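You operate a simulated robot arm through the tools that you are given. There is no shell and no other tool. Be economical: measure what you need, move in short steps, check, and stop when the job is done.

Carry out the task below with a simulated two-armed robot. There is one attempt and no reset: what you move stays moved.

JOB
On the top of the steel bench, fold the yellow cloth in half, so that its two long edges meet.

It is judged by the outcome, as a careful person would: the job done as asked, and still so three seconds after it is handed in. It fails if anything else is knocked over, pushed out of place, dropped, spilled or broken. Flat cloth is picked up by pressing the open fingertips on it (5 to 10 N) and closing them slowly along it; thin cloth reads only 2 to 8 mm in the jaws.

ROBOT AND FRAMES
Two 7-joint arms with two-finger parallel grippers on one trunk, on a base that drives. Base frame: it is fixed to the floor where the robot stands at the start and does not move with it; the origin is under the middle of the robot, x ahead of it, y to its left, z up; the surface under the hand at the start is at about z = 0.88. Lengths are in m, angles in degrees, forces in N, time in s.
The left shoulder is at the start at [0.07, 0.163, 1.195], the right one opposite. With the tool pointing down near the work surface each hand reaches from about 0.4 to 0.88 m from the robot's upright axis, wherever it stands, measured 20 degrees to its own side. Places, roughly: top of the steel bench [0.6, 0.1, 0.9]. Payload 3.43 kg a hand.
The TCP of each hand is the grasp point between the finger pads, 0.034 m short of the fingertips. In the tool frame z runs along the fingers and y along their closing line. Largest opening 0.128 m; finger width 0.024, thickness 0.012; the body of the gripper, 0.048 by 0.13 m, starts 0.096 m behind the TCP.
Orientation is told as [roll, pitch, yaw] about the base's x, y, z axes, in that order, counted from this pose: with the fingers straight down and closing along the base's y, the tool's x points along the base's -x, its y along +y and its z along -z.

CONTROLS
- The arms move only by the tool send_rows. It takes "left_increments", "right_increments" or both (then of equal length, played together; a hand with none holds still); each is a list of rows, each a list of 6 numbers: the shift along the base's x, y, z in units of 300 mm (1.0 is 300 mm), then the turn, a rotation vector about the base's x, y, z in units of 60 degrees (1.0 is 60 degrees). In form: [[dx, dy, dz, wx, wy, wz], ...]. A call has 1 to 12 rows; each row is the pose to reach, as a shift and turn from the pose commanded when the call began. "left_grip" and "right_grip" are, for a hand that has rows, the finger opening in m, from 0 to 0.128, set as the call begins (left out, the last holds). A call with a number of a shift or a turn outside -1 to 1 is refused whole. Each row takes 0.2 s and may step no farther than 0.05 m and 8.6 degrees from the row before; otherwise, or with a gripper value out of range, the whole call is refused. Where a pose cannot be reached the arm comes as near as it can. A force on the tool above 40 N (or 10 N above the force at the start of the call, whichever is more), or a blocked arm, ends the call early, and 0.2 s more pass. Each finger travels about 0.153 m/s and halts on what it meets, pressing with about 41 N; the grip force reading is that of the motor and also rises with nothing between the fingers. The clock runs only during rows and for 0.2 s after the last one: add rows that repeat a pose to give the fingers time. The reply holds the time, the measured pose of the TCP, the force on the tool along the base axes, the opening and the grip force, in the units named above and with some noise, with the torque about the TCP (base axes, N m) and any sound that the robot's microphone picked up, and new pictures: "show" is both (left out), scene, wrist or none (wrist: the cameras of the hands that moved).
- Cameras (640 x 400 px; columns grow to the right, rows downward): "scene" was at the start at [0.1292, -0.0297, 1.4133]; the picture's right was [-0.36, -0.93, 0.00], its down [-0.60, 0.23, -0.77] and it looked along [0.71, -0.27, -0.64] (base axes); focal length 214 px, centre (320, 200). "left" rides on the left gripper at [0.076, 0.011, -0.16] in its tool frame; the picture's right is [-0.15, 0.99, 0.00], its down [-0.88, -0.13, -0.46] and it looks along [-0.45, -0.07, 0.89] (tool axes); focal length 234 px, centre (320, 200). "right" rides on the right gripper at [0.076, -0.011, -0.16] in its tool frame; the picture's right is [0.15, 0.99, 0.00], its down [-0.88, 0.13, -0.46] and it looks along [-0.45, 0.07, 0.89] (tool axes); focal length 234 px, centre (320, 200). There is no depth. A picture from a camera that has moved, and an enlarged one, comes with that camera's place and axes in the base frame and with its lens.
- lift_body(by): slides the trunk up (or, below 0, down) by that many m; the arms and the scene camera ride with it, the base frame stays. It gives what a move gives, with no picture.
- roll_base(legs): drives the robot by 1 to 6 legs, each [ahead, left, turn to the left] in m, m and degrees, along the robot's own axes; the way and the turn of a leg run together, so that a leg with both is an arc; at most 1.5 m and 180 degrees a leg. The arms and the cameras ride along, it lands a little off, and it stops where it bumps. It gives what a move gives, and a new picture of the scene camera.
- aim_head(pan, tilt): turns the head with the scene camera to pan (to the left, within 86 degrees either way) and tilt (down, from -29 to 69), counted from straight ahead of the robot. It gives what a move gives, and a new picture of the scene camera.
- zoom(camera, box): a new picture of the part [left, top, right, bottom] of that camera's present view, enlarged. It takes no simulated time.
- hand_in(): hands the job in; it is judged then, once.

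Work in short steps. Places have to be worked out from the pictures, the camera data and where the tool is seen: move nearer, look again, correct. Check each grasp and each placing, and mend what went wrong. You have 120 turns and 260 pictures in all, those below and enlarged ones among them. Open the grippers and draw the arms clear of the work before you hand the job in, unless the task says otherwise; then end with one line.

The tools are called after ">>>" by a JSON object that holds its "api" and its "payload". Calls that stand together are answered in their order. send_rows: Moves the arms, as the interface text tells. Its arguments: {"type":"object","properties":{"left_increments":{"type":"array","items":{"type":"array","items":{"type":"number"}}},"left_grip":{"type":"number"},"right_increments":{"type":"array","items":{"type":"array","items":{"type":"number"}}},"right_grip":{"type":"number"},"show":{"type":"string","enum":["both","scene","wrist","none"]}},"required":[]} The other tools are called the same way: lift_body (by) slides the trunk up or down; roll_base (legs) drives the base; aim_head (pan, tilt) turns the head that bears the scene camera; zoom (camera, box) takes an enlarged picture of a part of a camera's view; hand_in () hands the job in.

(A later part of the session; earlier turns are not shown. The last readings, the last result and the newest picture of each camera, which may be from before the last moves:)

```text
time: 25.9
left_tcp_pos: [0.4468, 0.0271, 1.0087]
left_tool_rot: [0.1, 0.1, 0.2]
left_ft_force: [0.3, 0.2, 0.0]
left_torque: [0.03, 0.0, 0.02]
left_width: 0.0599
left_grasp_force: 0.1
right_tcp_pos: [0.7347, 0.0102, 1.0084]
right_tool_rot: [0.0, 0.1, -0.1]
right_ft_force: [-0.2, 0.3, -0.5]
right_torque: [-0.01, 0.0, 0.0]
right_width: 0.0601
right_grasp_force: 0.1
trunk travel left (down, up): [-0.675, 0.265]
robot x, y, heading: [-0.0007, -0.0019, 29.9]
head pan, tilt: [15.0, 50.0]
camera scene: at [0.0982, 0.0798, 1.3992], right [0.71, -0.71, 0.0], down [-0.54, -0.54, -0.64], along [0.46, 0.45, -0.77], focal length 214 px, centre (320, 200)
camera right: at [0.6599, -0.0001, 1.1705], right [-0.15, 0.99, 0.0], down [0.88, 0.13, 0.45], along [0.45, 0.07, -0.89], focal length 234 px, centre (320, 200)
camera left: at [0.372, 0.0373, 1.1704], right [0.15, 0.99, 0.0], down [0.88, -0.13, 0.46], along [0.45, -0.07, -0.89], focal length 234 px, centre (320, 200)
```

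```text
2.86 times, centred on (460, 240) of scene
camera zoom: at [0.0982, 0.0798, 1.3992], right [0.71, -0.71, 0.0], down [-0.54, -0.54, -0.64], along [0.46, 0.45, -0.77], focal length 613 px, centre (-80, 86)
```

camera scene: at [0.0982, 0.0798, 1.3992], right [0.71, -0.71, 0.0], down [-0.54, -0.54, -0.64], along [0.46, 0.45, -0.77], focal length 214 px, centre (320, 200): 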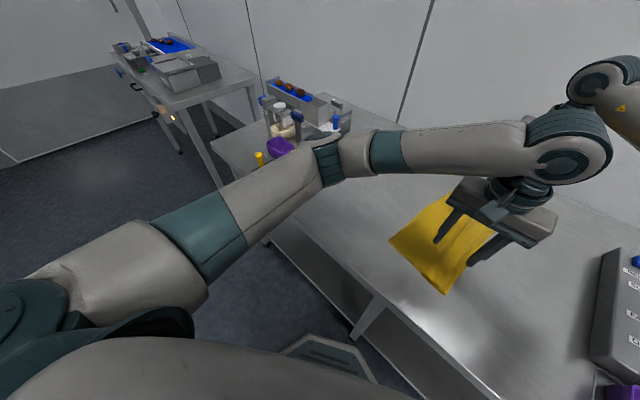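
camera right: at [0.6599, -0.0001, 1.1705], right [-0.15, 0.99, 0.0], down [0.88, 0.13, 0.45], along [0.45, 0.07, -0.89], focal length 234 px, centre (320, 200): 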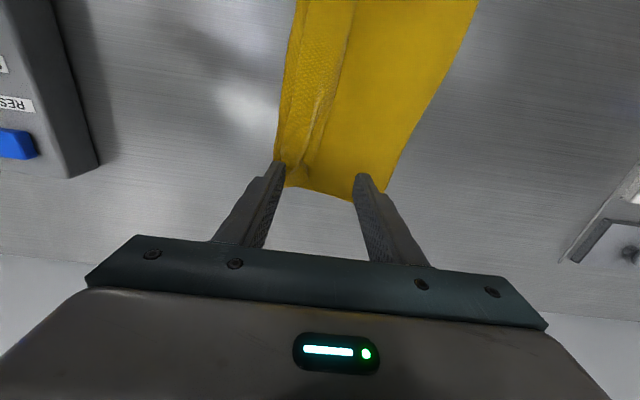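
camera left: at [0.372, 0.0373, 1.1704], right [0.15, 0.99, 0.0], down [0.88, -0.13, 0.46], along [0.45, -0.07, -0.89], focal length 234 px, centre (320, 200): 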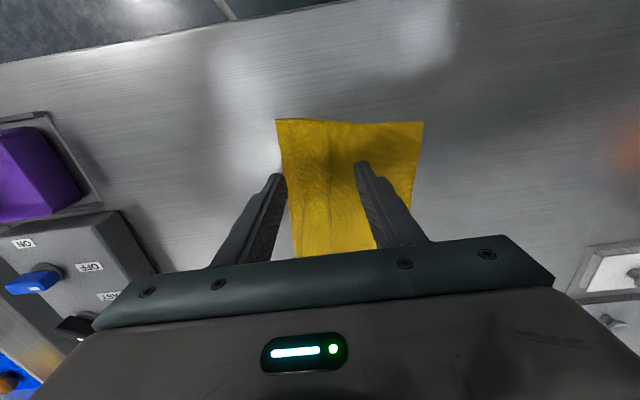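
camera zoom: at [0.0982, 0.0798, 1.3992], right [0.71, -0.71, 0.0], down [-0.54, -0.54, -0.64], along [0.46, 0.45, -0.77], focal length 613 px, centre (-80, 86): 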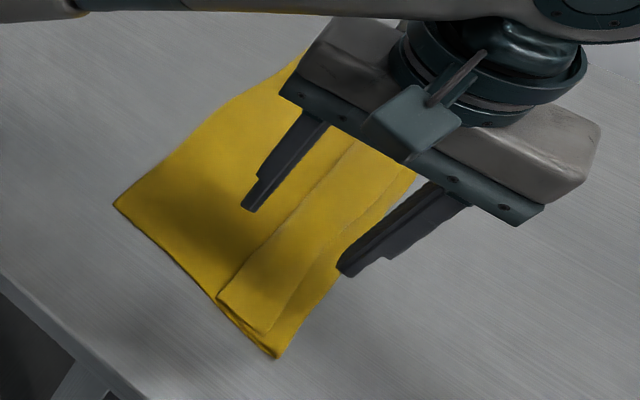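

It's a Z-pleat: the edge strip, about 5 cm wide, lies on top with its rim on the bare bench at y ≈ -0.026 (left) and -0.045 (right). I'll close the fingers, tilt them so one finger edge leads, and come down just above that rim to drag it out toward -y.

>>> {"api": "send_rows", "payload": {"left_increments": [[0, -0.05, -0.05, 0.1, 0, 0], [0, -0.11, -0.1, 0.2, 0, 0], [0, -0.16, -0.17, 0.333, 0, 0], [0, -0.16, -0.245, 0.333, 0, 0], [0, -0.16, -0.245, 0.333, 0, 0]], "right_increments": [[0, -0.05, -0.05, 0.1, 0, 0], [0, -0.11, -0.1, 0.2, 0, 0], [0, -0.167, -0.17, 0.333, 0, 0], [0, -0.167, -0.245, 0.333, 0, 0], [0, -0.167, -0.245, 0.333, 0, 0]], "left_grip": 0, "right_grip": 0, "show": "wrist"}}

```text
time: 27.1
left_tcp_pos: [0.4408, 0.0061, 0.9413]
left_tool_rot: [20.0, 0.0, 0.1]
left_ft_force: [-0.2, 0.1, 0.3]
left_torque: [-0.01, 0.0, 0.03]
left_width: 0.0
left_grasp_force: 32.8
left hand out of reach, approached as far as the arm can: row 3, 4, 5
right_tcp_pos: [0.7353, -0.0398, 0.9359]
right_tool_rot: [20.0, 0.0, -0.1]
right_ft_force: [1.0, -0.2, 0.3]
right_torque: [0.02, -0.03, 0.06]
right_width: 0.0
right_grasp_force: 32.5
trunk travel left (down, up): [-0.675, 0.265]
robot x, y, heading: [0.0004, 0.0014, 30.0]
head pan, tilt: [15.0, 50.0]
camera right: at [0.6597, -0.1048, 1.082], right [-0.15, 0.93, 0.34], down [0.88, -0.03, 0.47], along [0.45, 0.37, -0.81], focal length 234 px, centre (320, 200)
camera left: at [0.3642, -0.039, 1.0962], right [0.15, 0.93, 0.34], down [0.88, -0.28, 0.38], along [0.45, 0.24, -0.86], focal length 234 px, centre (320, 200)
```

right: 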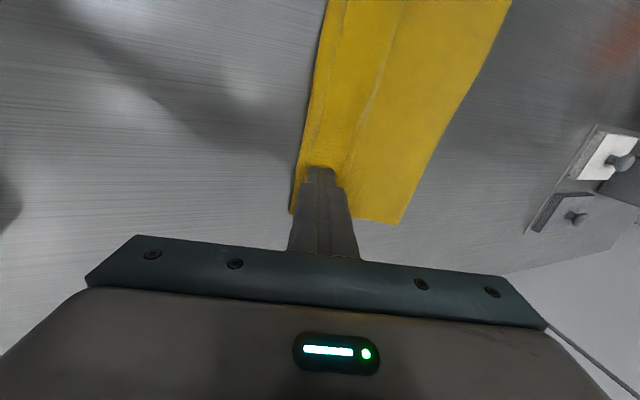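
left: 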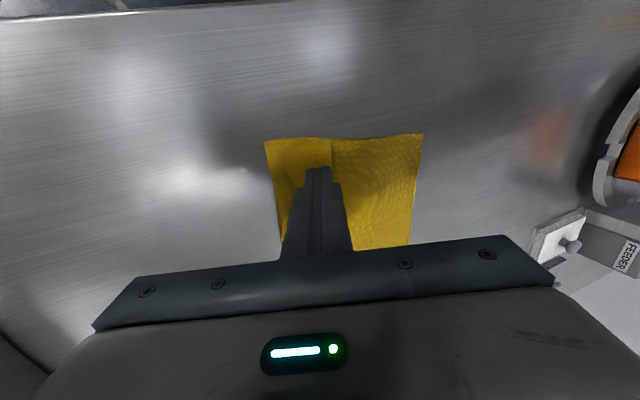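

The left hand can't reach with that tilt from here. I'll raise both hands and shift the base about 0.1 m toward -y.

>>> {"api": "send_rows", "payload": {"left_increments": [[0, 0, 0.13, 0, 0, 0], [0, 0, 0.25, 0, 0, 0], [0, 0, 0.35, -0.1, 0, 0]], "right_increments": [[0, 0, 0.13, 0, 0, 0], [0, 0, 0.25, 0, 0, 0], [0, 0, 0.35, 0, 0, 0]], "show": "none"}}

>>> {"api": "roll_base", "payload": {"legs": [[-0.05, -0.087, 0]]}}

```text
time: 27.9
left_tcp_pos: [0.4399, 0.0112, 1.0458]
left_tool_rot: [13.8, 0.0, 0.1]
left_ft_force: [-0.2, 0.0, 0.7]
left_torque: [-0.04, 0.01, 0.0]
left_width: 0.0001
left_grasp_force: 33.1
right_tcp_pos: [0.7336, -0.0404, 1.0422]
right_tool_rot: [19.8, 0.0, 0.0]
right_ft_force: [0.4, 1.0, 0.2]
right_torque: [-0.04, -0.02, 0.0]
right_width: 0.0
right_grasp_force: 32.6
trunk travel left (down, up): [-0.675, 0.265]
robot x, y, heading: [0.0017, -0.0012, 29.8]
head pan, tilt: [15.0, 50.0]
```

```text
time: 29.0
left_tcp_pos: [0.4394, -0.0888, 1.0467]
left_tool_rot: [14.0, -0.1, 0.1]
left_ft_force: [0.2, -0.6, -0.1]
left_torque: [0.01, 0.01, 0.02]
left_width: 0.0
left_grasp_force: 32.9
right_tcp_pos: [0.7355, -0.1401, 1.0422]
right_tool_rot: [20.0, 0.1, -0.1]
right_ft_force: [0.2, -0.5, 0.2]
right_torque: [0.03, 0.02, 0.0]
right_width: 0.0
right_grasp_force: 33.5
trunk travel left (down, up): [-0.675, 0.265]
robot x, y, heading: [-0.002, -0.0991, 29.8]
head pan, tilt: [15.0, 50.0]
camera scene: at [0.0977, -0.0187, 1.3993], right [0.71, -0.71, 0.0], down [-0.54, -0.54, -0.64], along [0.46, 0.45, -0.77], focal length 214 px, centre (320, 200)
```

scene: 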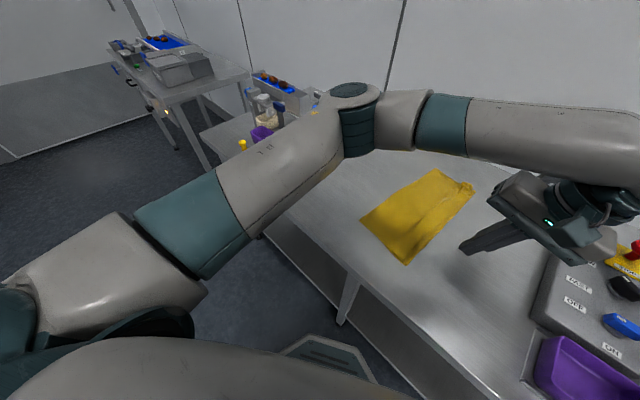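

The hands are clear of the cloth, so I'll zoom in on it.

>>> {"api": "zoom", "payload": {"camera": "scene", "box": [345, 155, 489, 275]}}

```text
3.33 times, centred on (417, 215) of scene
camera zoom: at [0.0977, -0.0187, 1.3993], right [0.71, -0.71, 0.0], down [-0.54, -0.54, -0.64], along [0.46, 0.45, -0.77], focal length 715 px, centre (-3, 150)
```

zoom: 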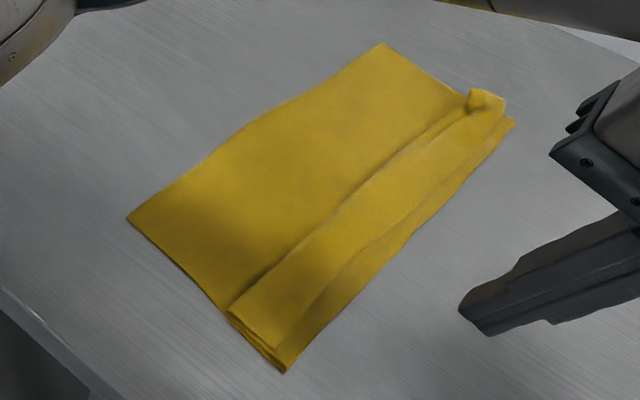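

I need to understand the layering, so I'll zoom on both ends of the pleat.

>>> {"api": "zoom", "payload": {"camera": "scene", "box": [392, 215, 440, 245]}}

>>> {"api": "zoom", "payload": {"camera": "scene", "box": [388, 238, 428, 268]}}

>>> {"api": "zoom", "payload": {"camera": "scene", "box": [440, 170, 480, 195]}}

```text
13.33 times, centred on (416, 230) of scene
camera zoom: at [0.0977, -0.0187, 1.3993], right [0.71, -0.71, 0.0], down [-0.54, -0.54, -0.64], along [0.46, 0.45, -0.77], focal length 2860 px, centre (-960, -200)
```

zoom: 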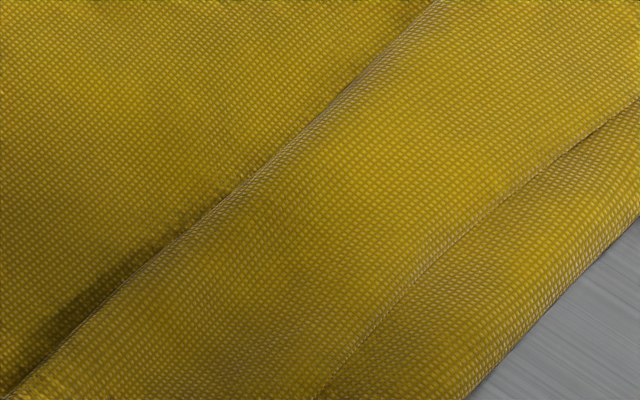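

```text
13.33 times, centred on (408, 253) of scene
camera zoom: at [0.0977, -0.0187, 1.3993], right [0.71, -0.71, 0.0], down [-0.54, -0.54, -0.64], along [0.46, 0.45, -0.77], focal length 2860 px, centre (-853, -507)
```

zoom: 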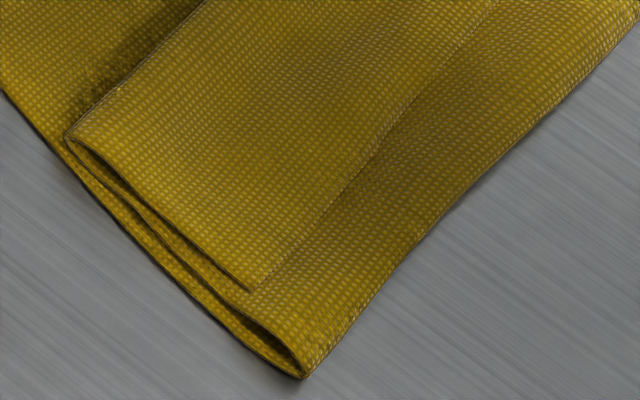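

```text
16.00 times, centred on (460, 182) of scene
camera zoom: at [0.0977, -0.0187, 1.3993], right [0.71, -0.71, 0.0], down [-0.54, -0.54, -0.64], along [0.46, 0.45, -0.77], focal length 3432 px, centre (-1920, 480)
```

zoom: 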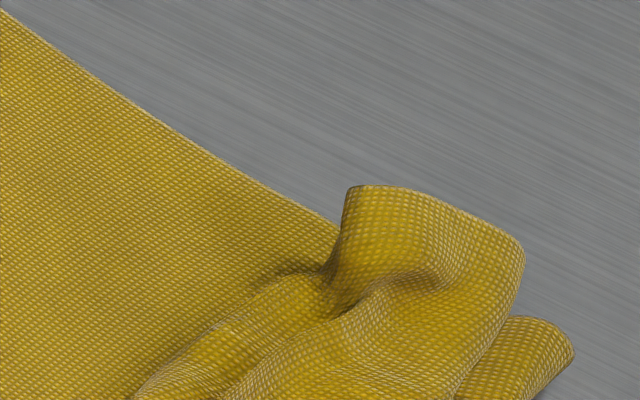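

Now it's clear: the outermost rim is a fold, and the real free edge lies on top, facing -y. The cleanest fix is to grip the opposite long edge (single layer, y ≈ 0.12–0.15) right at its rim and lift the cloth so the pleat hangs out. Then I can lay and fold it in one go. I'll move the base back and bring the hands over that edge.

>>> {"api": "roll_base", "payload": {"legs": [[0.05, 0.087, 0]]}}

>>> {"api": "send_rows", "payload": {"left_increments": [[0.02, 0.09, -0.02, -0.06, 0, 0], [0.04, 0.18, -0.08, -0.12, 0, 0], [0.06, 0.27, -0.15, -0.18, 0, 0], [0.083, 0.363, -0.22, -0.233, 0, 0], [0.083, 0.363, -0.22, -0.233, 0, 0]], "right_increments": [[0.01, 0.12, -0.02, -0.09, 0, 0], [0.02, 0.24, -0.08, -0.18, 0, 0], [0.03, 0.36, -0.15, -0.26, 0, 0], [0.033, 0.467, -0.207, -0.333, 0, 0], [0.033, 0.467, -0.207, -0.333, 0, 0]], "left_grip": 0.03, "right_grip": 0.03, "show": "wrist"}}

```text
time: 30.2
left_tcp_pos: [0.4384, 0.0119, 1.0463]
left_tool_rot: [13.9, 0.0, 0.1]
left_ft_force: [0.8, -0.1, -0.3]
left_torque: [-0.03, -0.04, 0.0]
left_width: 0.0001
left_grasp_force: 33.0
right_tcp_pos: [0.734, -0.0384, 1.0417]
right_tool_rot: [20.0, 0.0, -0.1]
right_ft_force: [-0.8, 0.9, -0.1]
right_torque: [0.0, -0.02, 0.03]
right_width: 0.0
right_grasp_force: 33.6
trunk travel left (down, up): [-0.675, 0.265]
robot x, y, heading: [-0.0005, 0.0035, 29.6]
head pan, tilt: [15.0, 50.0]
camera scene: at [0.0974, 0.0834, 1.3993], right [0.7, -0.71, 0.0], down [-0.54, -0.54, -0.64], along [0.46, 0.45, -0.77], focal length 214 px, centre (320, 200)
```

scene: 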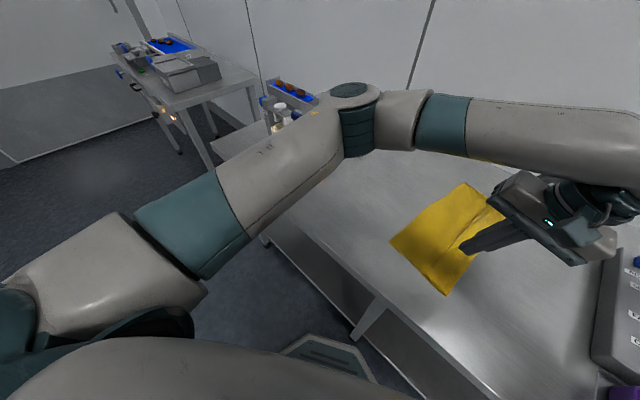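

```text
time: 31.4
left_tcp_pos: [0.463, 0.1192, 0.9806]
left_tool_rot: [0.2, 0.0, -0.1]
left_ft_force: [0.2, -0.7, -0.2]
left_torque: [0.07, -0.01, -0.02]
left_width: 0.0303
left_grasp_force: 0.1
right_tcp_pos: [0.7434, 0.0993, 0.9767]
right_tool_rot: [-0.1, 0.0, -0.3]
right_ft_force: [-0.1, -0.4, 0.5]
right_torque: [0.03, 0.03, 0.01]
right_width: 0.0298
right_grasp_force: 0.1
trunk travel left (down, up): [-0.675, 0.265]
robot x, y, heading: [-0.0003, -0.0, 29.7]
head pan, tilt: [15.0, 50.0]
camera right: at [0.6685, 0.0892, 1.1375], right [-0.14, 0.99, 0.0], down [0.88, 0.13, 0.46], along [0.45, 0.07, -0.89], focal length 234 px, centre (320, 200)
camera left: at [0.3869, 0.1287, 1.1415], right [0.15, 0.99, 0.0], down [0.88, -0.13, 0.46], along [0.45, -0.07, -0.89], focal length 234 px, centre (320, 200)
```

right: 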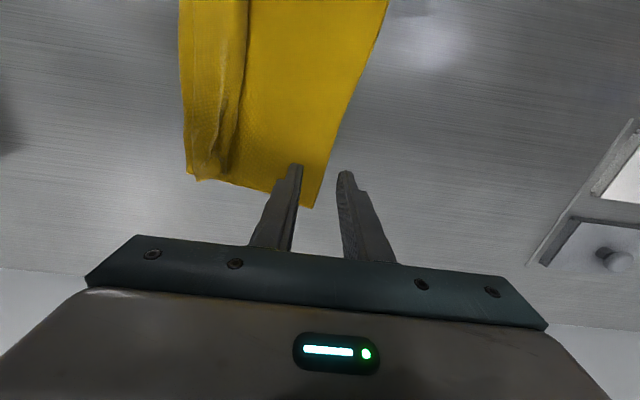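
left: 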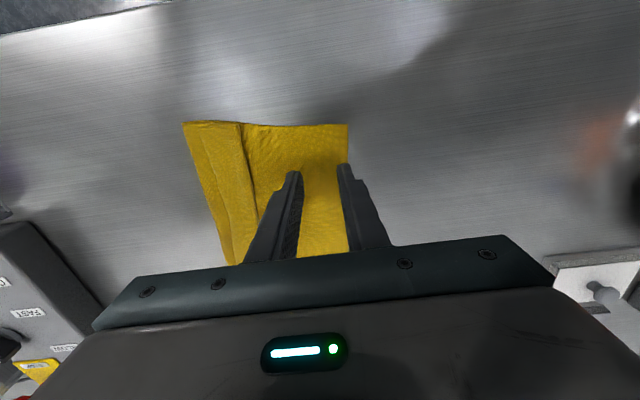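

The target edge is at y ≈ 0.149 (left hand) and 0.115 (right). I'll shift so the +y finger sits just outside the rim and the other on the cloth, and descend to just above contact.

>>> {"api": "send_rows", "payload": {"left_increments": [[0, 0.063, -0.08, 0, 0, 0], [0, 0.063, -0.15, 0, 0, 0], [0, 0.063, -0.203, 0, 0, 0], [0, 0.063, -0.203, 0, 0, 0]], "right_increments": [[0, 0.017, -0.08, 0, 0, 0], [0, 0.017, -0.15, 0, 0, 0], [0, 0.017, -0.195, 0, 0, 0], [0, 0.017, -0.195, 0, 0, 0]], "show": "none"}}

>>> {"api": "zoom", "payload": {"camera": "left", "box": [240, 90, 420, 250]}}

>>> {"api": "zoom", "payload": {"camera": "right", "box": [240, 90, 420, 250]}}

```text
time: 32.4
left_tcp_pos: [0.4626, 0.1407, 0.9195]
left_tool_rot: [0.1, 0.0, -0.1]
left_ft_force: [0.9, -0.1, -0.5]
left_torque: [-0.01, 0.04, -0.01]
left_width: 0.0301
left_grasp_force: 0.1
right_tcp_pos: [0.745, 0.1065, 0.9193]
right_tool_rot: [0.1, 0.0, -0.2]
right_ft_force: [-0.4, 0.3, 0.5]
right_torque: [0.02, 0.05, 0.01]
right_width: 0.0299
right_grasp_force: 0.1
trunk travel left (down, up): [-0.675, 0.265]
robot x, y, heading: [-0.0003, 0.002, 29.8]
head pan, tilt: [15.0, 50.0]
```

```text
2.50 times, centred on (330, 170) of left
camera zoom: at [0.3865, 0.1506, 1.0801], right [0.15, 0.99, 0.0], down [0.88, -0.13, 0.46], along [0.45, -0.07, -0.89], focal length 585 px, centre (295, 275)
```

zoom: 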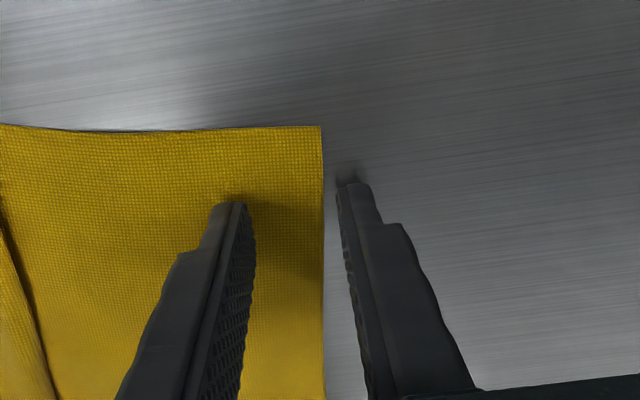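

```text
2.50 times, centred on (330, 170) of right
camera zoom: at [0.6698, 0.0971, 1.0801], right [-0.15, 0.99, 0.0], down [0.88, 0.13, 0.46], along [0.45, 0.07, -0.89], focal length 585 px, centre (295, 275)
```

zoom: 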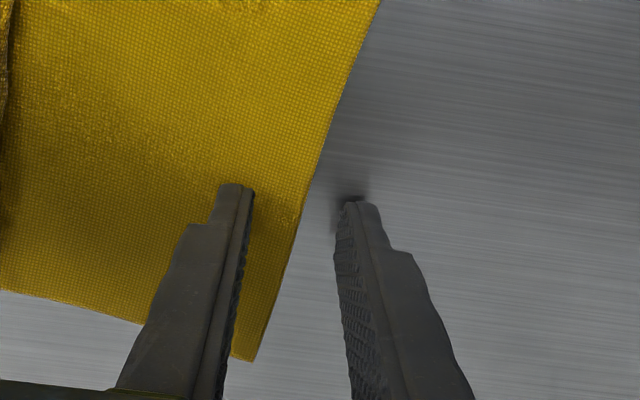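

Placement is good. The right hand's gap is a bit large, so I'll shift it 4 mm toward -y and lower both to contact.

>>> {"api": "send_rows", "payload": {"left_increments": [[0, 0, -0.006, 0, 0, 0], [0, 0, -0.012, 0, 0, 0], [0, 0, -0.012, 0, 0, 0]], "right_increments": [[0, -0.013, 0, 0, 0, 0], [0, -0.013, -0.01, 0, 0, 0], [0, -0.013, -0.01, 0, 0, 0]], "show": "none"}}

```text
time: 33.2
left_tcp_pos: [0.4618, 0.1403, 0.9154]
left_tool_rot: [0.0, 0.0, 0.0]
left_ft_force: [-0.4, -0.3, -0.1]
left_torque: [0.02, 0.02, 0.01]
left_width: 0.0301
left_grasp_force: 0.0
right_tcp_pos: [0.7449, 0.1029, 0.9178]
right_tool_rot: [0.1, -0.1, -0.2]
right_ft_force: [0.0, 0.3, 0.2]
right_torque: [0.02, -0.01, -0.01]
right_width: 0.0299
right_grasp_force: 0.0
trunk travel left (down, up): [-0.675, 0.265]
robot x, y, heading: [-0.0018, 0.006, 30.0]
head pan, tilt: [15.0, 50.0]
```

No contact yet, so I'll lower another 1 mm or so.

>>> {"api": "send_rows", "payload": {"left_increments": [[0, 0, -0.004, 0, 0, 0], [0, 0, -0.004, 0, 0, 0]], "right_increments": [[0, 0, -0.005, 0, 0, 0], [0, 0, -0.005, 0, 0, 0]], "show": "none"}}

```text
time: 33.8
left_tcp_pos: [0.4615, 0.1407, 0.9155]
left_tool_rot: [-0.1, -0.1, 0.0]
left_ft_force: [1.6, 0.3, 9.1]
left_torque: [-0.13, -0.04, 0.01]
left_width: 0.0302
left_grasp_force: 0.0
right_tcp_pos: [0.745, 0.1032, 0.9156]
right_tool_rot: [0.0, -0.1, 0.0]
right_ft_force: [0.9, 0.7, 0.5]
right_torque: [0.0, 0.03, -0.01]
right_width: 0.0302
right_grasp_force: 0.0
trunk travel left (down, up): [-0.675, 0.265]
robot x, y, heading: [0.0012, 0.003, 29.8]
head pan, tilt: [15.0, 50.0]
```

The left presses with 9 N. I'll lower the right about 1 mm and start closing the left.

>>> {"api": "send_rows", "payload": {"left_increments": [[0, 0, 0, 0, 0, 0], [0, 0, 0, 0, 0, 0]], "right_increments": [[0, 0, -0.004, 0, 0, 0], [0, 0, -0.004, 0, 0, 0]], "left_grip": 0.024, "show": "none"}}

>>> {"api": "zoom", "payload": {"camera": "left", "box": [240, 90, 420, 250]}}

```text
time: 34.4
left_tcp_pos: [0.4624, 0.1399, 0.9155]
left_tool_rot: [0.0, -0.1, 0.0]
left_ft_force: [2.0, -1.2, 11.8]
left_torque: [-0.25, -0.05, 0.06]
left_width: 0.0247
left_grasp_force: 0.9
right_tcp_pos: [0.7447, 0.1025, 0.9152]
right_tool_rot: [0.0, -0.1, -0.1]
right_ft_force: [0.5, -0.8, 1.3]
right_torque: [-0.04, 0.0, 0.02]
right_width: 0.0301
right_grasp_force: 0.1
trunk travel left (down, up): [-0.675, 0.265]
robot x, y, heading: [0.0002, 0.0075, 29.8]
head pan, tilt: [15.0, 50.0]
```

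```text
2.50 times, centred on (330, 170) of left
camera zoom: at [0.3864, 0.1505, 1.0758], right [0.15, 0.99, 0.0], down [0.88, -0.13, 0.46], along [0.45, -0.07, -0.89], focal length 585 px, centre (295, 275)
```

zoom: 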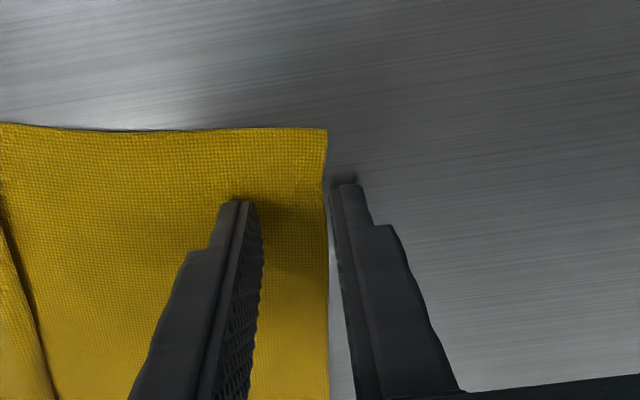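

The edge is moving into the jaw. I'll continue closing the left and bring the right to contact.

>>> {"api": "send_rows", "payload": {"left_increments": [[0, 0, 0, 0, 0, 0], [0, 0, 0, 0, 0, 0]], "right_increments": [[0, 0, -0.003, 0, 0, 0], [0, 0, -0.003, 0, 0, 0]], "left_grip": 0.018, "show": "none"}}

>>> {"api": "zoom", "payload": {"camera": "left", "box": [240, 90, 420, 250]}}

```text
time: 35.0
left_tcp_pos: [0.4616, 0.1416, 0.9154]
left_tool_rot: [0.0, 0.0, -0.1]
left_ft_force: [2.7, 1.6, 12.2]
left_torque: [-0.12, -0.06, 0.03]
left_width: 0.0175
left_grasp_force: 0.0
right_tcp_pos: [0.7448, 0.1038, 0.9153]
right_tool_rot: [0.0, -0.1, 0.0]
right_ft_force: [0.5, 0.2, 8.1]
right_torque: [-0.18, 0.03, 0.03]
right_width: 0.0299
right_grasp_force: 0.4
trunk travel left (down, up): [-0.675, 0.265]
robot x, y, heading: [0.0039, 0.0033, 29.8]
head pan, tilt: [15.0, 50.0]
```

```text
2.50 times, centred on (330, 170) of left
camera zoom: at [0.3858, 0.1509, 1.0758], right [0.15, 0.99, 0.0], down [0.88, -0.13, 0.46], along [0.45, -0.07, -0.89], focal length 585 px, centre (295, 275)
```

zoom: 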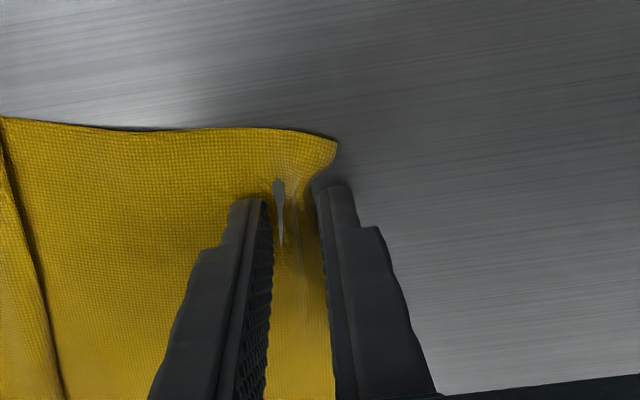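

The left is bunching at the rim and the right is at 8 N, so I'll close both stepwise.

>>> {"api": "send_rows", "payload": {"left_increments": [[0, 0, 0, 0, 0, 0], [0, 0, 0, 0, 0, 0]], "right_increments": [[0, 0, 0, 0, 0, 0], [0, 0, 0, 0, 0, 0]], "left_grip": 0.01, "right_grip": 0.022, "show": "none"}}

>>> {"api": "send_rows", "payload": {"left_increments": [[0, 0, 0, 0, 0, 0], [0, 0, 0, 0, 0, 0]], "right_increments": [[0, 0, 0, 0, 0, 0], [0, 0, 0, 0, 0, 0]], "left_grip": 0.0, "right_grip": 0.014, "show": "none"}}

>>> {"api": "send_rows", "payload": {"left_increments": [[0, 0, 0, 0, 0, 0], [0, 0, 0, 0, 0, 0]], "right_increments": [[0, 0, 0, 0, 0, 0], [0, 0, 0, 0, 0, 0]], "right_grip": 0.007, "show": "none"}}

>>> {"api": "send_rows", "payload": {"left_increments": [[0, 0, 0, 0, 0, 0], [0, 0, 0, 0, 0, 0]], "right_increments": [[0, 0, 0, 0, 0, 0], [0, 0, 0, 0, 0, 0]], "right_grip": 0, "show": "none"}}

>>> {"api": "zoom", "payload": {"camera": "left", "box": [240, 90, 420, 250]}}

>>> {"api": "zoom", "payload": {"camera": "right", "box": [240, 90, 420, 250]}}

```text
time: 35.6
left_tcp_pos: [0.4617, 0.141, 0.916]
left_tool_rot: [0.0, 0.0, 0.0]
left_ft_force: [0.1, 1.9, 11.3]
left_torque: [-0.07, 0.01, 0.01]
left_width: 0.0094
left_grasp_force: 0.0
right_tcp_pos: [0.7438, 0.1022, 0.9148]
right_tool_rot: [0.0, -0.2, 0.0]
right_ft_force: [1.2, -0.2, 10.7]
right_torque: [-0.23, -0.02, 0.03]
right_width: 0.0226
right_grasp_force: 0.7
trunk travel left (down, up): [-0.675, 0.265]
robot x, y, heading: [0.0026, 0.0033, 29.7]
head pan, tilt: [15.0, 50.0]
```

```text
time: 36.2
left_tcp_pos: [0.4617, 0.14, 0.9156]
left_tool_rot: [0.0, -0.1, 0.1]
left_ft_force: [1.6, -1.3, 9.1]
left_torque: [-0.08, -0.03, 0.01]
left_width: 0.0021
left_grasp_force: 36.8
right_tcp_pos: [0.7424, 0.1043, 0.9157]
right_tool_rot: [0.1, -0.2, -0.1]
right_ft_force: [1.5, 1.6, 13.1]
right_torque: [-0.09, 0.03, -0.01]
right_width: 0.0128
right_grasp_force: 0.0
trunk travel left (down, up): [-0.675, 0.265]
robot x, y, heading: [0.0013, 0.0045, 29.8]
head pan, tilt: [15.0, 50.0]
```

```text
time: 36.8
left_tcp_pos: [0.4627, 0.1405, 0.9161]
left_tool_rot: [-0.1, -0.1, -0.1]
left_ft_force: [0.8, -0.7, 7.8]
left_torque: [-0.07, 0.0, -0.04]
left_width: 0.0019
left_grasp_force: 37.0
right_tcp_pos: [0.7431, 0.1041, 0.9152]
right_tool_rot: [0.0, -0.1, 0.0]
right_ft_force: [0.4, 2.1, 14.5]
right_torque: [-0.07, 0.06, 0.05]
right_width: 0.0061
right_grasp_force: 0.0
trunk travel left (down, up): [-0.675, 0.265]
robot x, y, heading: [-0.0005, 0.0056, 29.8]
head pan, tilt: [15.0, 50.0]
```

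```text
time: 37.4
left_tcp_pos: [0.4611, 0.1407, 0.9149]
left_tool_rot: [0.0, 0.0, 0.0]
left_ft_force: [1.0, 0.5, 5.5]
left_torque: [-0.04, -0.04, -0.03]
left_width: 0.0021
left_grasp_force: 37.1
right_tcp_pos: [0.7434, 0.1013, 0.9148]
right_tool_rot: [0.1, -0.1, -0.1]
right_ft_force: [-0.1, -1.4, 15.3]
right_torque: [-0.12, 0.06, 0.01]
right_width: 0.0022
right_grasp_force: 36.9
trunk travel left (down, up): [-0.675, 0.265]
robot x, y, heading: [0.0017, 0.0006, 29.8]
head pan, tilt: [15.0, 50.0]
```

```text
2.50 times, centred on (330, 170) of left
camera zoom: at [0.3852, 0.1505, 1.0758], right [0.15, 0.99, 0.0], down [0.88, -0.13, 0.46], along [0.45, -0.07, -0.89], focal length 585 px, centre (295, 275)
```

zoom: 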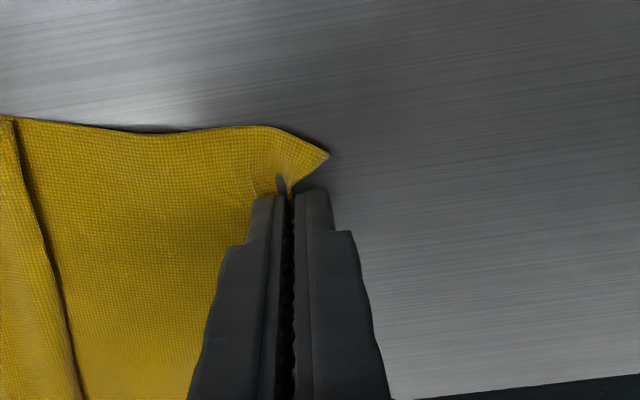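

```text
2.50 times, centred on (330, 170) of right
camera zoom: at [0.6678, 0.0928, 1.0757], right [-0.14, 0.99, 0.0], down [0.88, 0.13, 0.46], along [0.45, 0.07, -0.89], focal length 585 px, centre (295, 275)
```

zoom: 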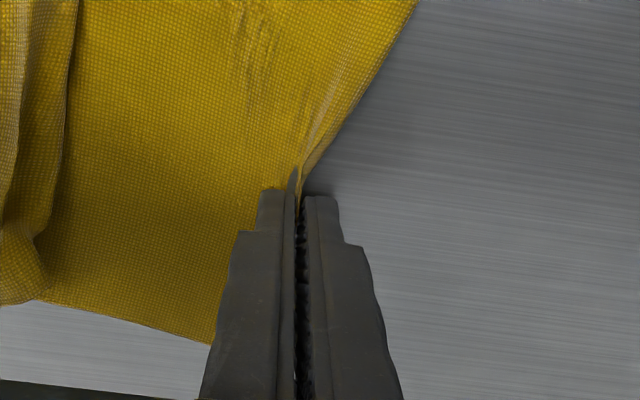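

Both hands grip right at the rim. I'll lift about 0.3 m so the cloth hangs and the pleat falls out.

>>> {"api": "send_rows", "payload": {"left_increments": [[0, -0.02, 0.08, 0, 0, 0], [0, -0.05, 0.17, 0, 0, 0], [0, -0.08, 0.27, 0, 0, 0], [0, -0.11, 0.37, 0, 0, 0], [0, -0.14, 0.48, 0, 0, 0], [0, -0.17, 0.59, 0, 0, 0], [0, -0.2, 0.7, 0, 0, 0], [0, -0.2, 0.81, 0, 0, 0], [0, -0.2, 0.92, 0, 0, 0], [0, -0.2, 1, 0, 0, 0], [0, -0.2, 1, 0, 0, 0]], "right_increments": [[0, -0.02, 0.08, 0, 0, 0], [0, -0.05, 0.17, 0, 0, 0], [0, -0.07, 0.27, 0, 0, 0], [0, -0.09, 0.37, 0, 0, 0], [0, -0.1, 0.48, 0, 0, 0], [0, -0.1, 0.59, 0, 0, 0], [0, -0.1, 0.7, 0, 0, 0], [0, -0.1, 0.81, 0, 0, 0], [0, -0.1, 0.92, 0, 0, 0], [0, -0.1, 1, 0, 0, 0], [0, -0.1, 1, 0, 0, 0]]}}

```text
time: 39.8
left_tcp_pos: [0.4635, 0.0803, 1.2165]
left_tool_rot: [0.0, 0.1, 0.0]
left_ft_force: [0.6, -0.8, 0.1]
left_torque: [-0.02, 0.01, -0.02]
left_width: 0.0022
left_grasp_force: 37.0
right_tcp_pos: [0.7447, 0.0733, 1.2137]
right_tool_rot: [0.0, 0.1, -0.1]
right_ft_force: [0.0, 0.7, -0.1]
right_torque: [-0.03, 0.03, 0.0]
right_width: 0.002
right_grasp_force: 36.6
trunk travel left (down, up): [-0.675, 0.265]
robot x, y, heading: [0.0005, 0.0023, 29.7]
head pan, tilt: [15.0, 50.0]
camera scene: at [0.0982, 0.0836, 1.3991], right [0.7, -0.71, 0.0], down [-0.54, -0.54, -0.64], along [0.46, 0.45, -0.77], focal length 214 px, centre (320, 200)
camera right: at [0.6701, 0.0634, 1.3738], right [-0.14, 0.99, 0.0], down [0.88, 0.13, 0.46], along [0.45, 0.07, -0.89], focal length 234 px, centre (320, 200)
camera left: at [0.3872, 0.0901, 1.3763], right [0.15, 0.99, 0.0], down [0.88, -0.13, 0.45], along [0.45, -0.07, -0.89], focal length 234 px, centre (320, 200)
```

scene: 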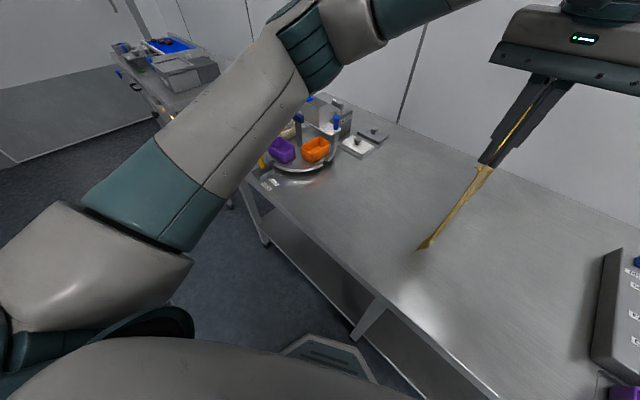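
right: 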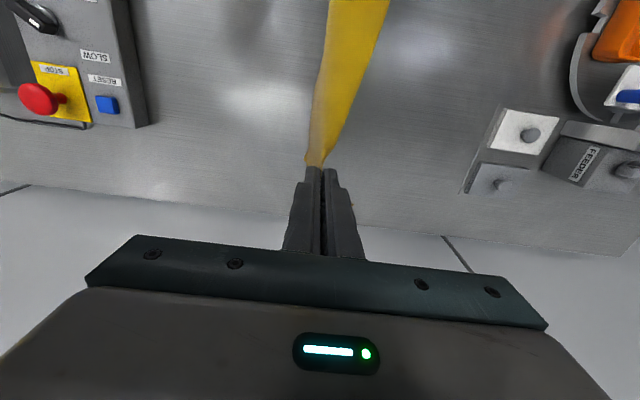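
left: 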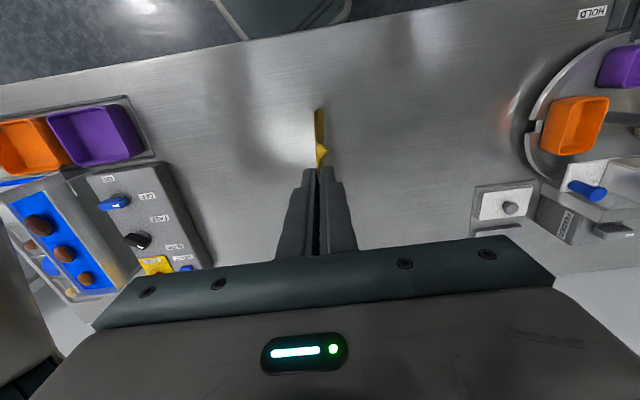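

The cloth hangs edge-on. I'll zoom in to check that the pleat is gone.

>>> {"api": "zoom", "payload": {"camera": "scene", "box": [400, 150, 510, 260]}}

>>> {"api": "zoom", "payload": {"camera": "right", "box": [270, 0, 430, 180]}}

```text
3.64 times, centred on (455, 205) of scene
camera zoom: at [0.0982, 0.0836, 1.3991], right [0.7, -0.71, 0.0], down [-0.54, -0.54, -0.64], along [0.46, 0.45, -0.77], focal length 780 px, centre (-171, 182)
```

zoom: 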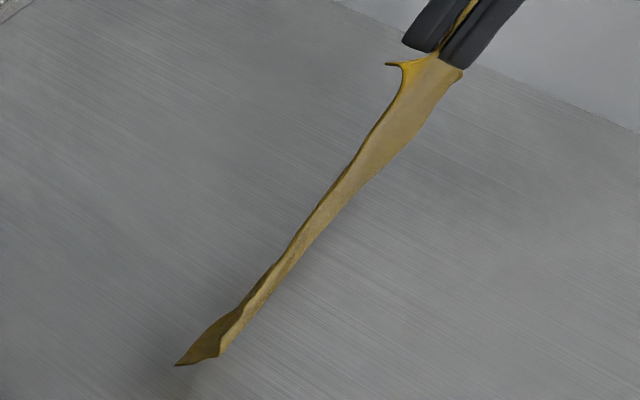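

```text
2.22 times, centred on (350, 90) of right
camera zoom: at [0.6701, 0.0634, 1.3738], right [-0.14, 0.99, 0.0], down [0.88, 0.13, 0.46], along [0.45, 0.07, -0.89], focal length 520 px, centre (253, 444)
```

zoom: 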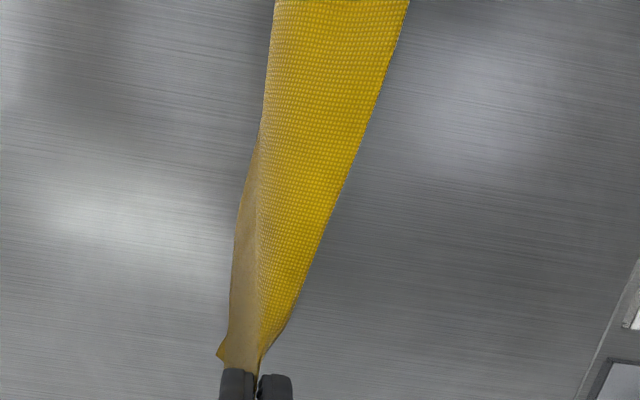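

The pleat is gone and the cloth hangs freely from its edge. I'll align both hands at y ≈ 0.11, stretch slightly, and lower until the bottom edge is near the bench.

>>> {"api": "send_rows", "payload": {"left_increments": [[-0.01, 0.03, 0, 0, 0, 0], [-0.015, 0.06, 0, 0, 0, 0], [-0.02, 0.1, 0, 0, 0, 0], [-0.02, 0.1, -0.02, 0, 0, 0], [-0.02, 0.1, -0.04, 0, 0, 0], [-0.02, 0.1, -0.04, 0, 0, 0], [-0.02, 0.1, -0.04, 0, 0, 0]], "right_increments": [[0.01, 0.04, 0, 0, 0, 0], [0.015, 0.08, 0, 0, 0, 0], [0.02, 0.123, 0, 0, 0, 0], [0.02, 0.123, -0.02, 0, 0, 0], [0.02, 0.123, -0.03, 0, 0, 0], [0.02, 0.123, -0.03, 0, 0, 0], [0.02, 0.123, -0.03, 0, 0, 0]]}}

>>> {"api": "zoom", "payload": {"camera": "scene", "box": [380, 140, 500, 270]}}

```text
time: 41.4
left_tcp_pos: [0.4582, 0.1091, 1.2032]
left_tool_rot: [0.0, 0.0, 0.0]
left_ft_force: [5.8, 0.3, -0.3]
left_torque: [-0.02, -0.17, -0.03]
left_width: 0.0025
left_grasp_force: 36.9
right_tcp_pos: [0.7507, 0.1098, 1.205]
right_tool_rot: [0.0, 0.0, 0.0]
right_ft_force: [-5.0, 0.5, -0.9]
right_torque: [0.01, 0.17, 0.02]
right_width: 0.0021
right_grasp_force: 36.5
trunk travel left (down, up): [-0.675, 0.265]
robot x, y, heading: [-0.0006, 0.0026, 29.7]
head pan, tilt: [15.0, 50.0]
camera scene: at [0.0976, 0.0833, 1.3992], right [0.7, -0.71, 0.0], down [-0.54, -0.54, -0.64], along [0.46, 0.45, -0.77], focal length 214 px, centre (320, 200)
camera right: at [0.6756, 0.0994, 1.3654], right [-0.15, 0.99, 0.0], down [0.88, 0.13, 0.46], along [0.45, 0.07, -0.89], focal length 234 px, centre (320, 200)
camera left: at [0.3814, 0.1195, 1.363], right [0.15, 0.99, 0.0], down [0.88, -0.13, 0.46], along [0.45, -0.07, -0.89], focal length 234 px, centre (320, 200)
```

scene: 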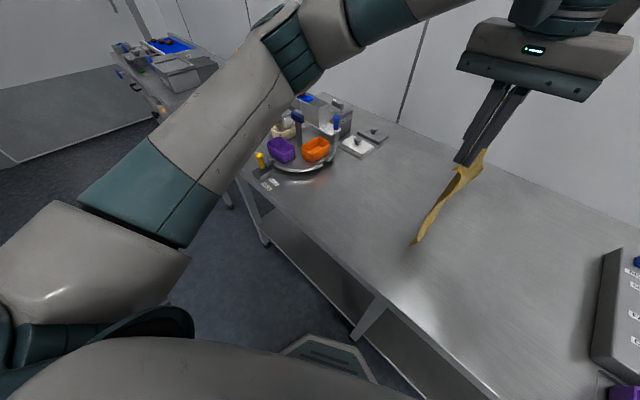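
right: 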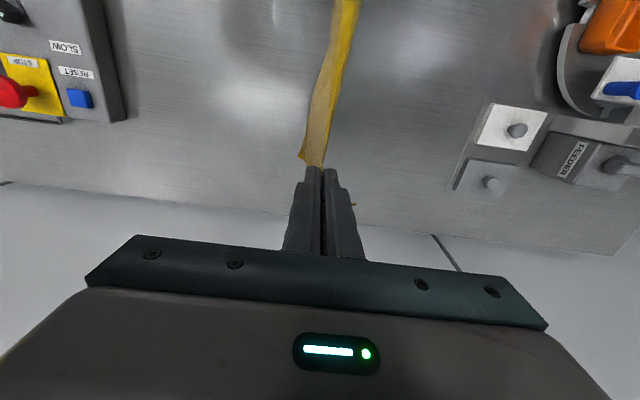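
left: 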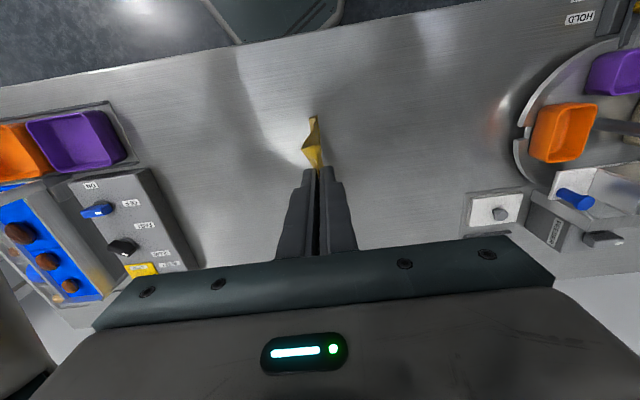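

```text
3.08 times, centred on (440, 205) of scene
camera zoom: at [0.0976, 0.0833, 1.3992], right [0.7, -0.71, 0.0], down [-0.54, -0.54, -0.64], along [0.46, 0.45, -0.77], focal length 660 px, centre (-49, 185)
```

zoom: 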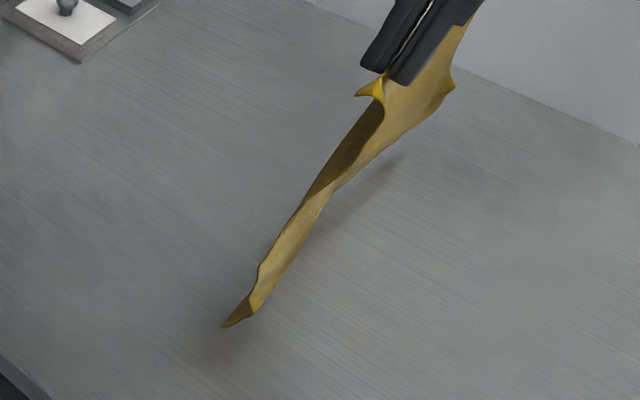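

The edge is taut at 5 N and the bottom edge hangs 1–2 cm above the bench at y ≈ 0.10. I'll lay the lower half down by lowering and moving -y at equal rates until about half is down.

>>> {"api": "send_rows", "payload": {"left_increments": [[0.005, 0, -0.067, 0, 0, 0], [0.005, -0.067, -0.133, 0, 0, 0], [0.005, -0.133, -0.2, 0, 0, 0], [0.005, -0.2, -0.267, 0, 0, 0], [0.005, -0.267, -0.333, 0, 0, 0], [0.005, -0.333, -0.4, 0, 0, 0], [0.005, -0.4, -0.46, 0, 0, 0], [0.005, -0.46, -0.517, 0, 0, 0], [0.005, -0.46, -0.517, 0, 0, 0]], "right_increments": [[-0.005, 0, -0.067, 0, 0, 0], [-0.005, -0.067, -0.133, 0, 0, 0], [-0.005, -0.133, -0.2, 0, 0, 0], [-0.005, -0.2, -0.267, 0, 0, 0], [-0.005, -0.267, -0.333, 0, 0, 0], [-0.005, -0.333, -0.4, 0, 0, 0], [-0.005, -0.4, -0.46, 0, 0, 0], [-0.005, -0.46, -0.517, 0, 0, 0], [-0.005, -0.46, -0.517, 0, 0, 0]]}}

>>> {"api": "zoom", "payload": {"camera": "scene", "box": [370, 140, 550, 290]}}

```text
time: 43.4
left_tcp_pos: [0.4575, -0.0264, 1.0489]
left_tool_rot: [-0.1, -0.1, 0.0]
left_ft_force: [2.6, 0.6, -0.1]
left_torque: [-0.01, -0.11, -0.01]
left_width: 0.0022
left_grasp_force: 36.9
right_tcp_pos: [0.7485, -0.0279, 1.0505]
right_tool_rot: [0.0, -0.1, -0.1]
right_ft_force: [-3.1, 1.0, -0.6]
right_torque: [-0.01, 0.08, 0.0]
right_width: 0.0024
right_grasp_force: 36.7
trunk travel left (down, up): [-0.675, 0.265]
robot x, y, heading: [-0.0001, 0.004, 29.9]
head pan, tilt: [15.0, 50.0]
camera scene: at [0.097, 0.0847, 1.3992], right [0.7, -0.71, 0.0], down [-0.54, -0.54, -0.64], along [0.46, 0.45, -0.77], focal length 214 px, centre (320, 200)
camera right: at [0.6731, -0.0375, 1.21], right [-0.15, 0.99, 0.0], down [0.88, 0.13, 0.46], along [0.45, 0.07, -0.89], focal length 234 px, centre (320, 200)
camera left: at [0.3817, -0.0173, 1.2086], right [0.15, 0.99, 0.0], down [0.88, -0.13, 0.46], along [0.45, -0.07, -0.89], focal length 234 px, centre (320, 200)
```

scene: 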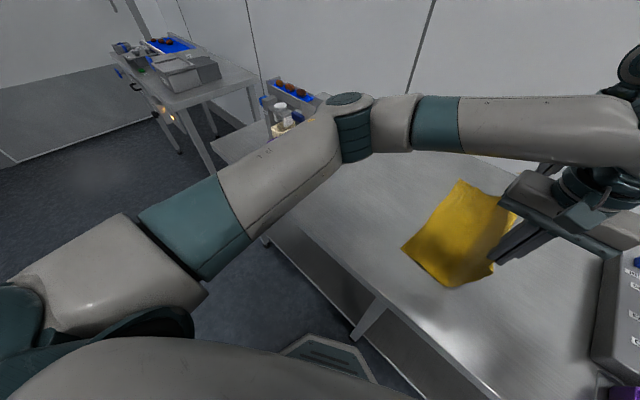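
right: 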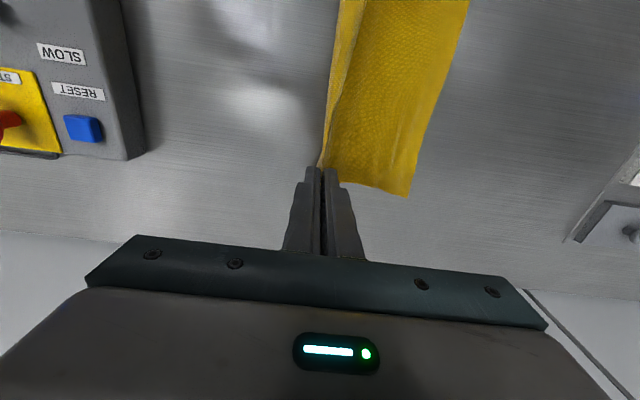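
left: 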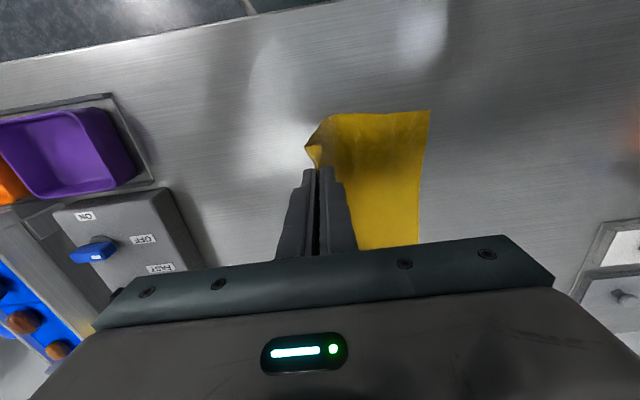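

```text
2.67 times, centred on (460, 215) of scene
camera zoom: at [0.097, 0.0847, 1.3992], right [0.7, -0.71, 0.0], down [-0.54, -0.54, -0.64], along [0.46, 0.45, -0.77], focal length 572 px, centre (-53, 160)
```

zoom: 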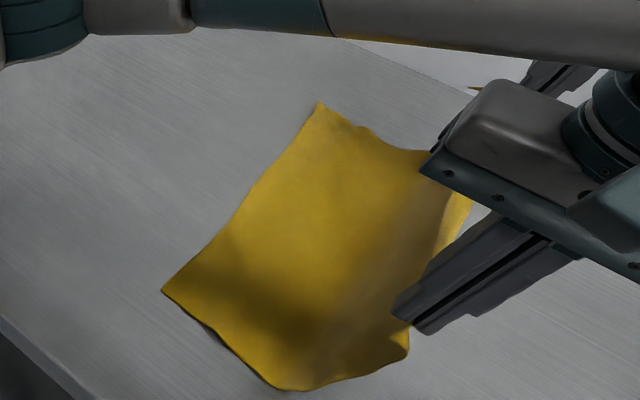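

Excellent: the lower half lies flat with its edge straight at y ≈ 0.12 and the corners at x ≈ 0.44 and 0.81. I'll swing the upper half over toward +y in an arc of about 0.13 m, tilting the fingers to 45°, and stop just above the edge.

>>> {"api": "send_rows", "payload": {"left_increments": [[0, 0.117, -0.02, -0.083, 0, 0], [0, 0.202, -0.042, -0.183, 0, 0], [0, 0.281, -0.077, -0.283, 0, 0], [0, 0.354, -0.124, -0.383, 0, 0], [0, 0.413, -0.177, -0.483, 0, 0], [0, 0.463, -0.237, -0.583, 0, 0], [0, 0.5, -0.297, -0.667, 0, 0], [0, 0.527, -0.353, -0.75, 0, 0], [0, 0.527, -0.353, -0.75, 0, 0]], "right_increments": [[0, 0.117, -0.02, -0.083, 0, 0], [0, 0.202, -0.042, -0.183, 0, 0], [0, 0.281, -0.077, -0.283, 0, 0], [0, 0.354, -0.124, -0.383, 0, 0], [0, 0.413, -0.177, -0.483, 0, 0], [0, 0.463, -0.237, -0.583, 0, 0], [0, 0.5, -0.297, -0.667, 0, 0], [0, 0.527, -0.353, -0.75, 0, 0], [0, 0.527, -0.353, -0.75, 0, 0]]}}

>>> {"api": "zoom", "payload": {"camera": "scene", "box": [350, 130, 530, 280]}}

```text
time: 45.4
left_tcp_pos: [0.4582, 0.1306, 0.9423]
left_tool_rot: [-45.0, 0.0, -0.1]
left_ft_force: [3.1, -0.2, -0.4]
left_torque: [0.06, -0.04, 0.02]
left_width: 0.002
left_grasp_force: 37.0
right_tcp_pos: [0.7489, 0.1308, 0.9445]
right_tool_rot: [-45.0, -0.2, -0.1]
right_ft_force: [-3.6, 0.1, -0.4]
right_torque: [0.06, 0.06, -0.03]
right_width: 0.0019
right_grasp_force: 36.8
trunk travel left (down, up): [-0.675, 0.265]
robot x, y, heading: [-0.001, 0.0046, 29.7]
head pan, tilt: [15.0, 50.0]
camera scene: at [0.0974, 0.082, 1.3994], right [0.7, -0.71, 0.0], down [-0.54, -0.54, -0.64], along [0.46, 0.45, -0.77], focal length 214 px, centre (320, 200)
camera right: at [0.6734, 0.2354, 1.0661], right [-0.14, 0.7, -0.7], down [0.88, 0.41, 0.23], along [0.45, -0.58, -0.68], focal length 234 px, centre (320, 200)
camera left: at [0.3822, 0.2497, 1.0484], right [0.15, 0.7, -0.7], down [0.88, 0.23, 0.41], along [0.45, -0.68, -0.58], focal length 234 px, centre (320, 200)
```

scene: 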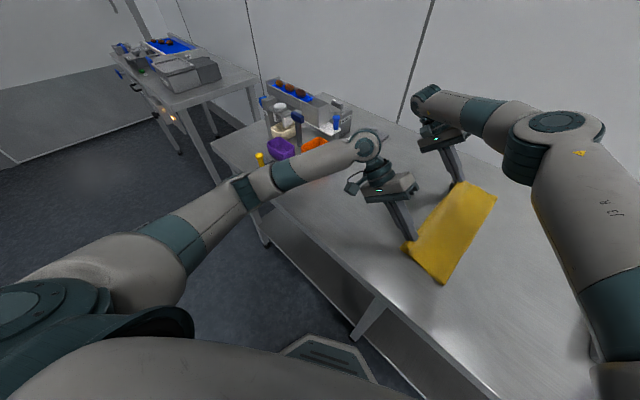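
right: 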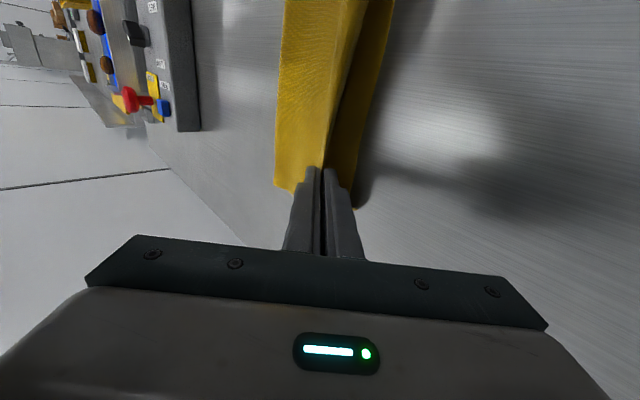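
left: 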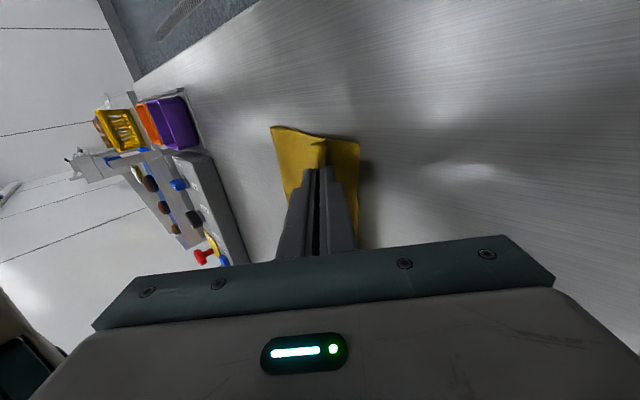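

```text
2.67 times, centred on (440, 205) of scene
camera zoom: at [0.0974, 0.082, 1.3994], right [0.7, -0.71, 0.0], down [-0.54, -0.54, -0.64], along [0.46, 0.45, -0.77], focal length 572 px, centre (0, 187)
```

zoom: 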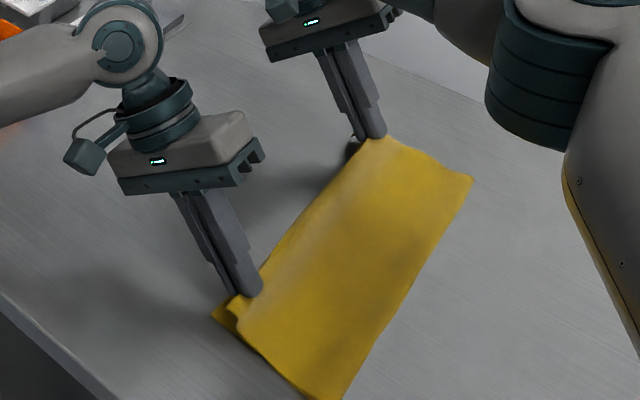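

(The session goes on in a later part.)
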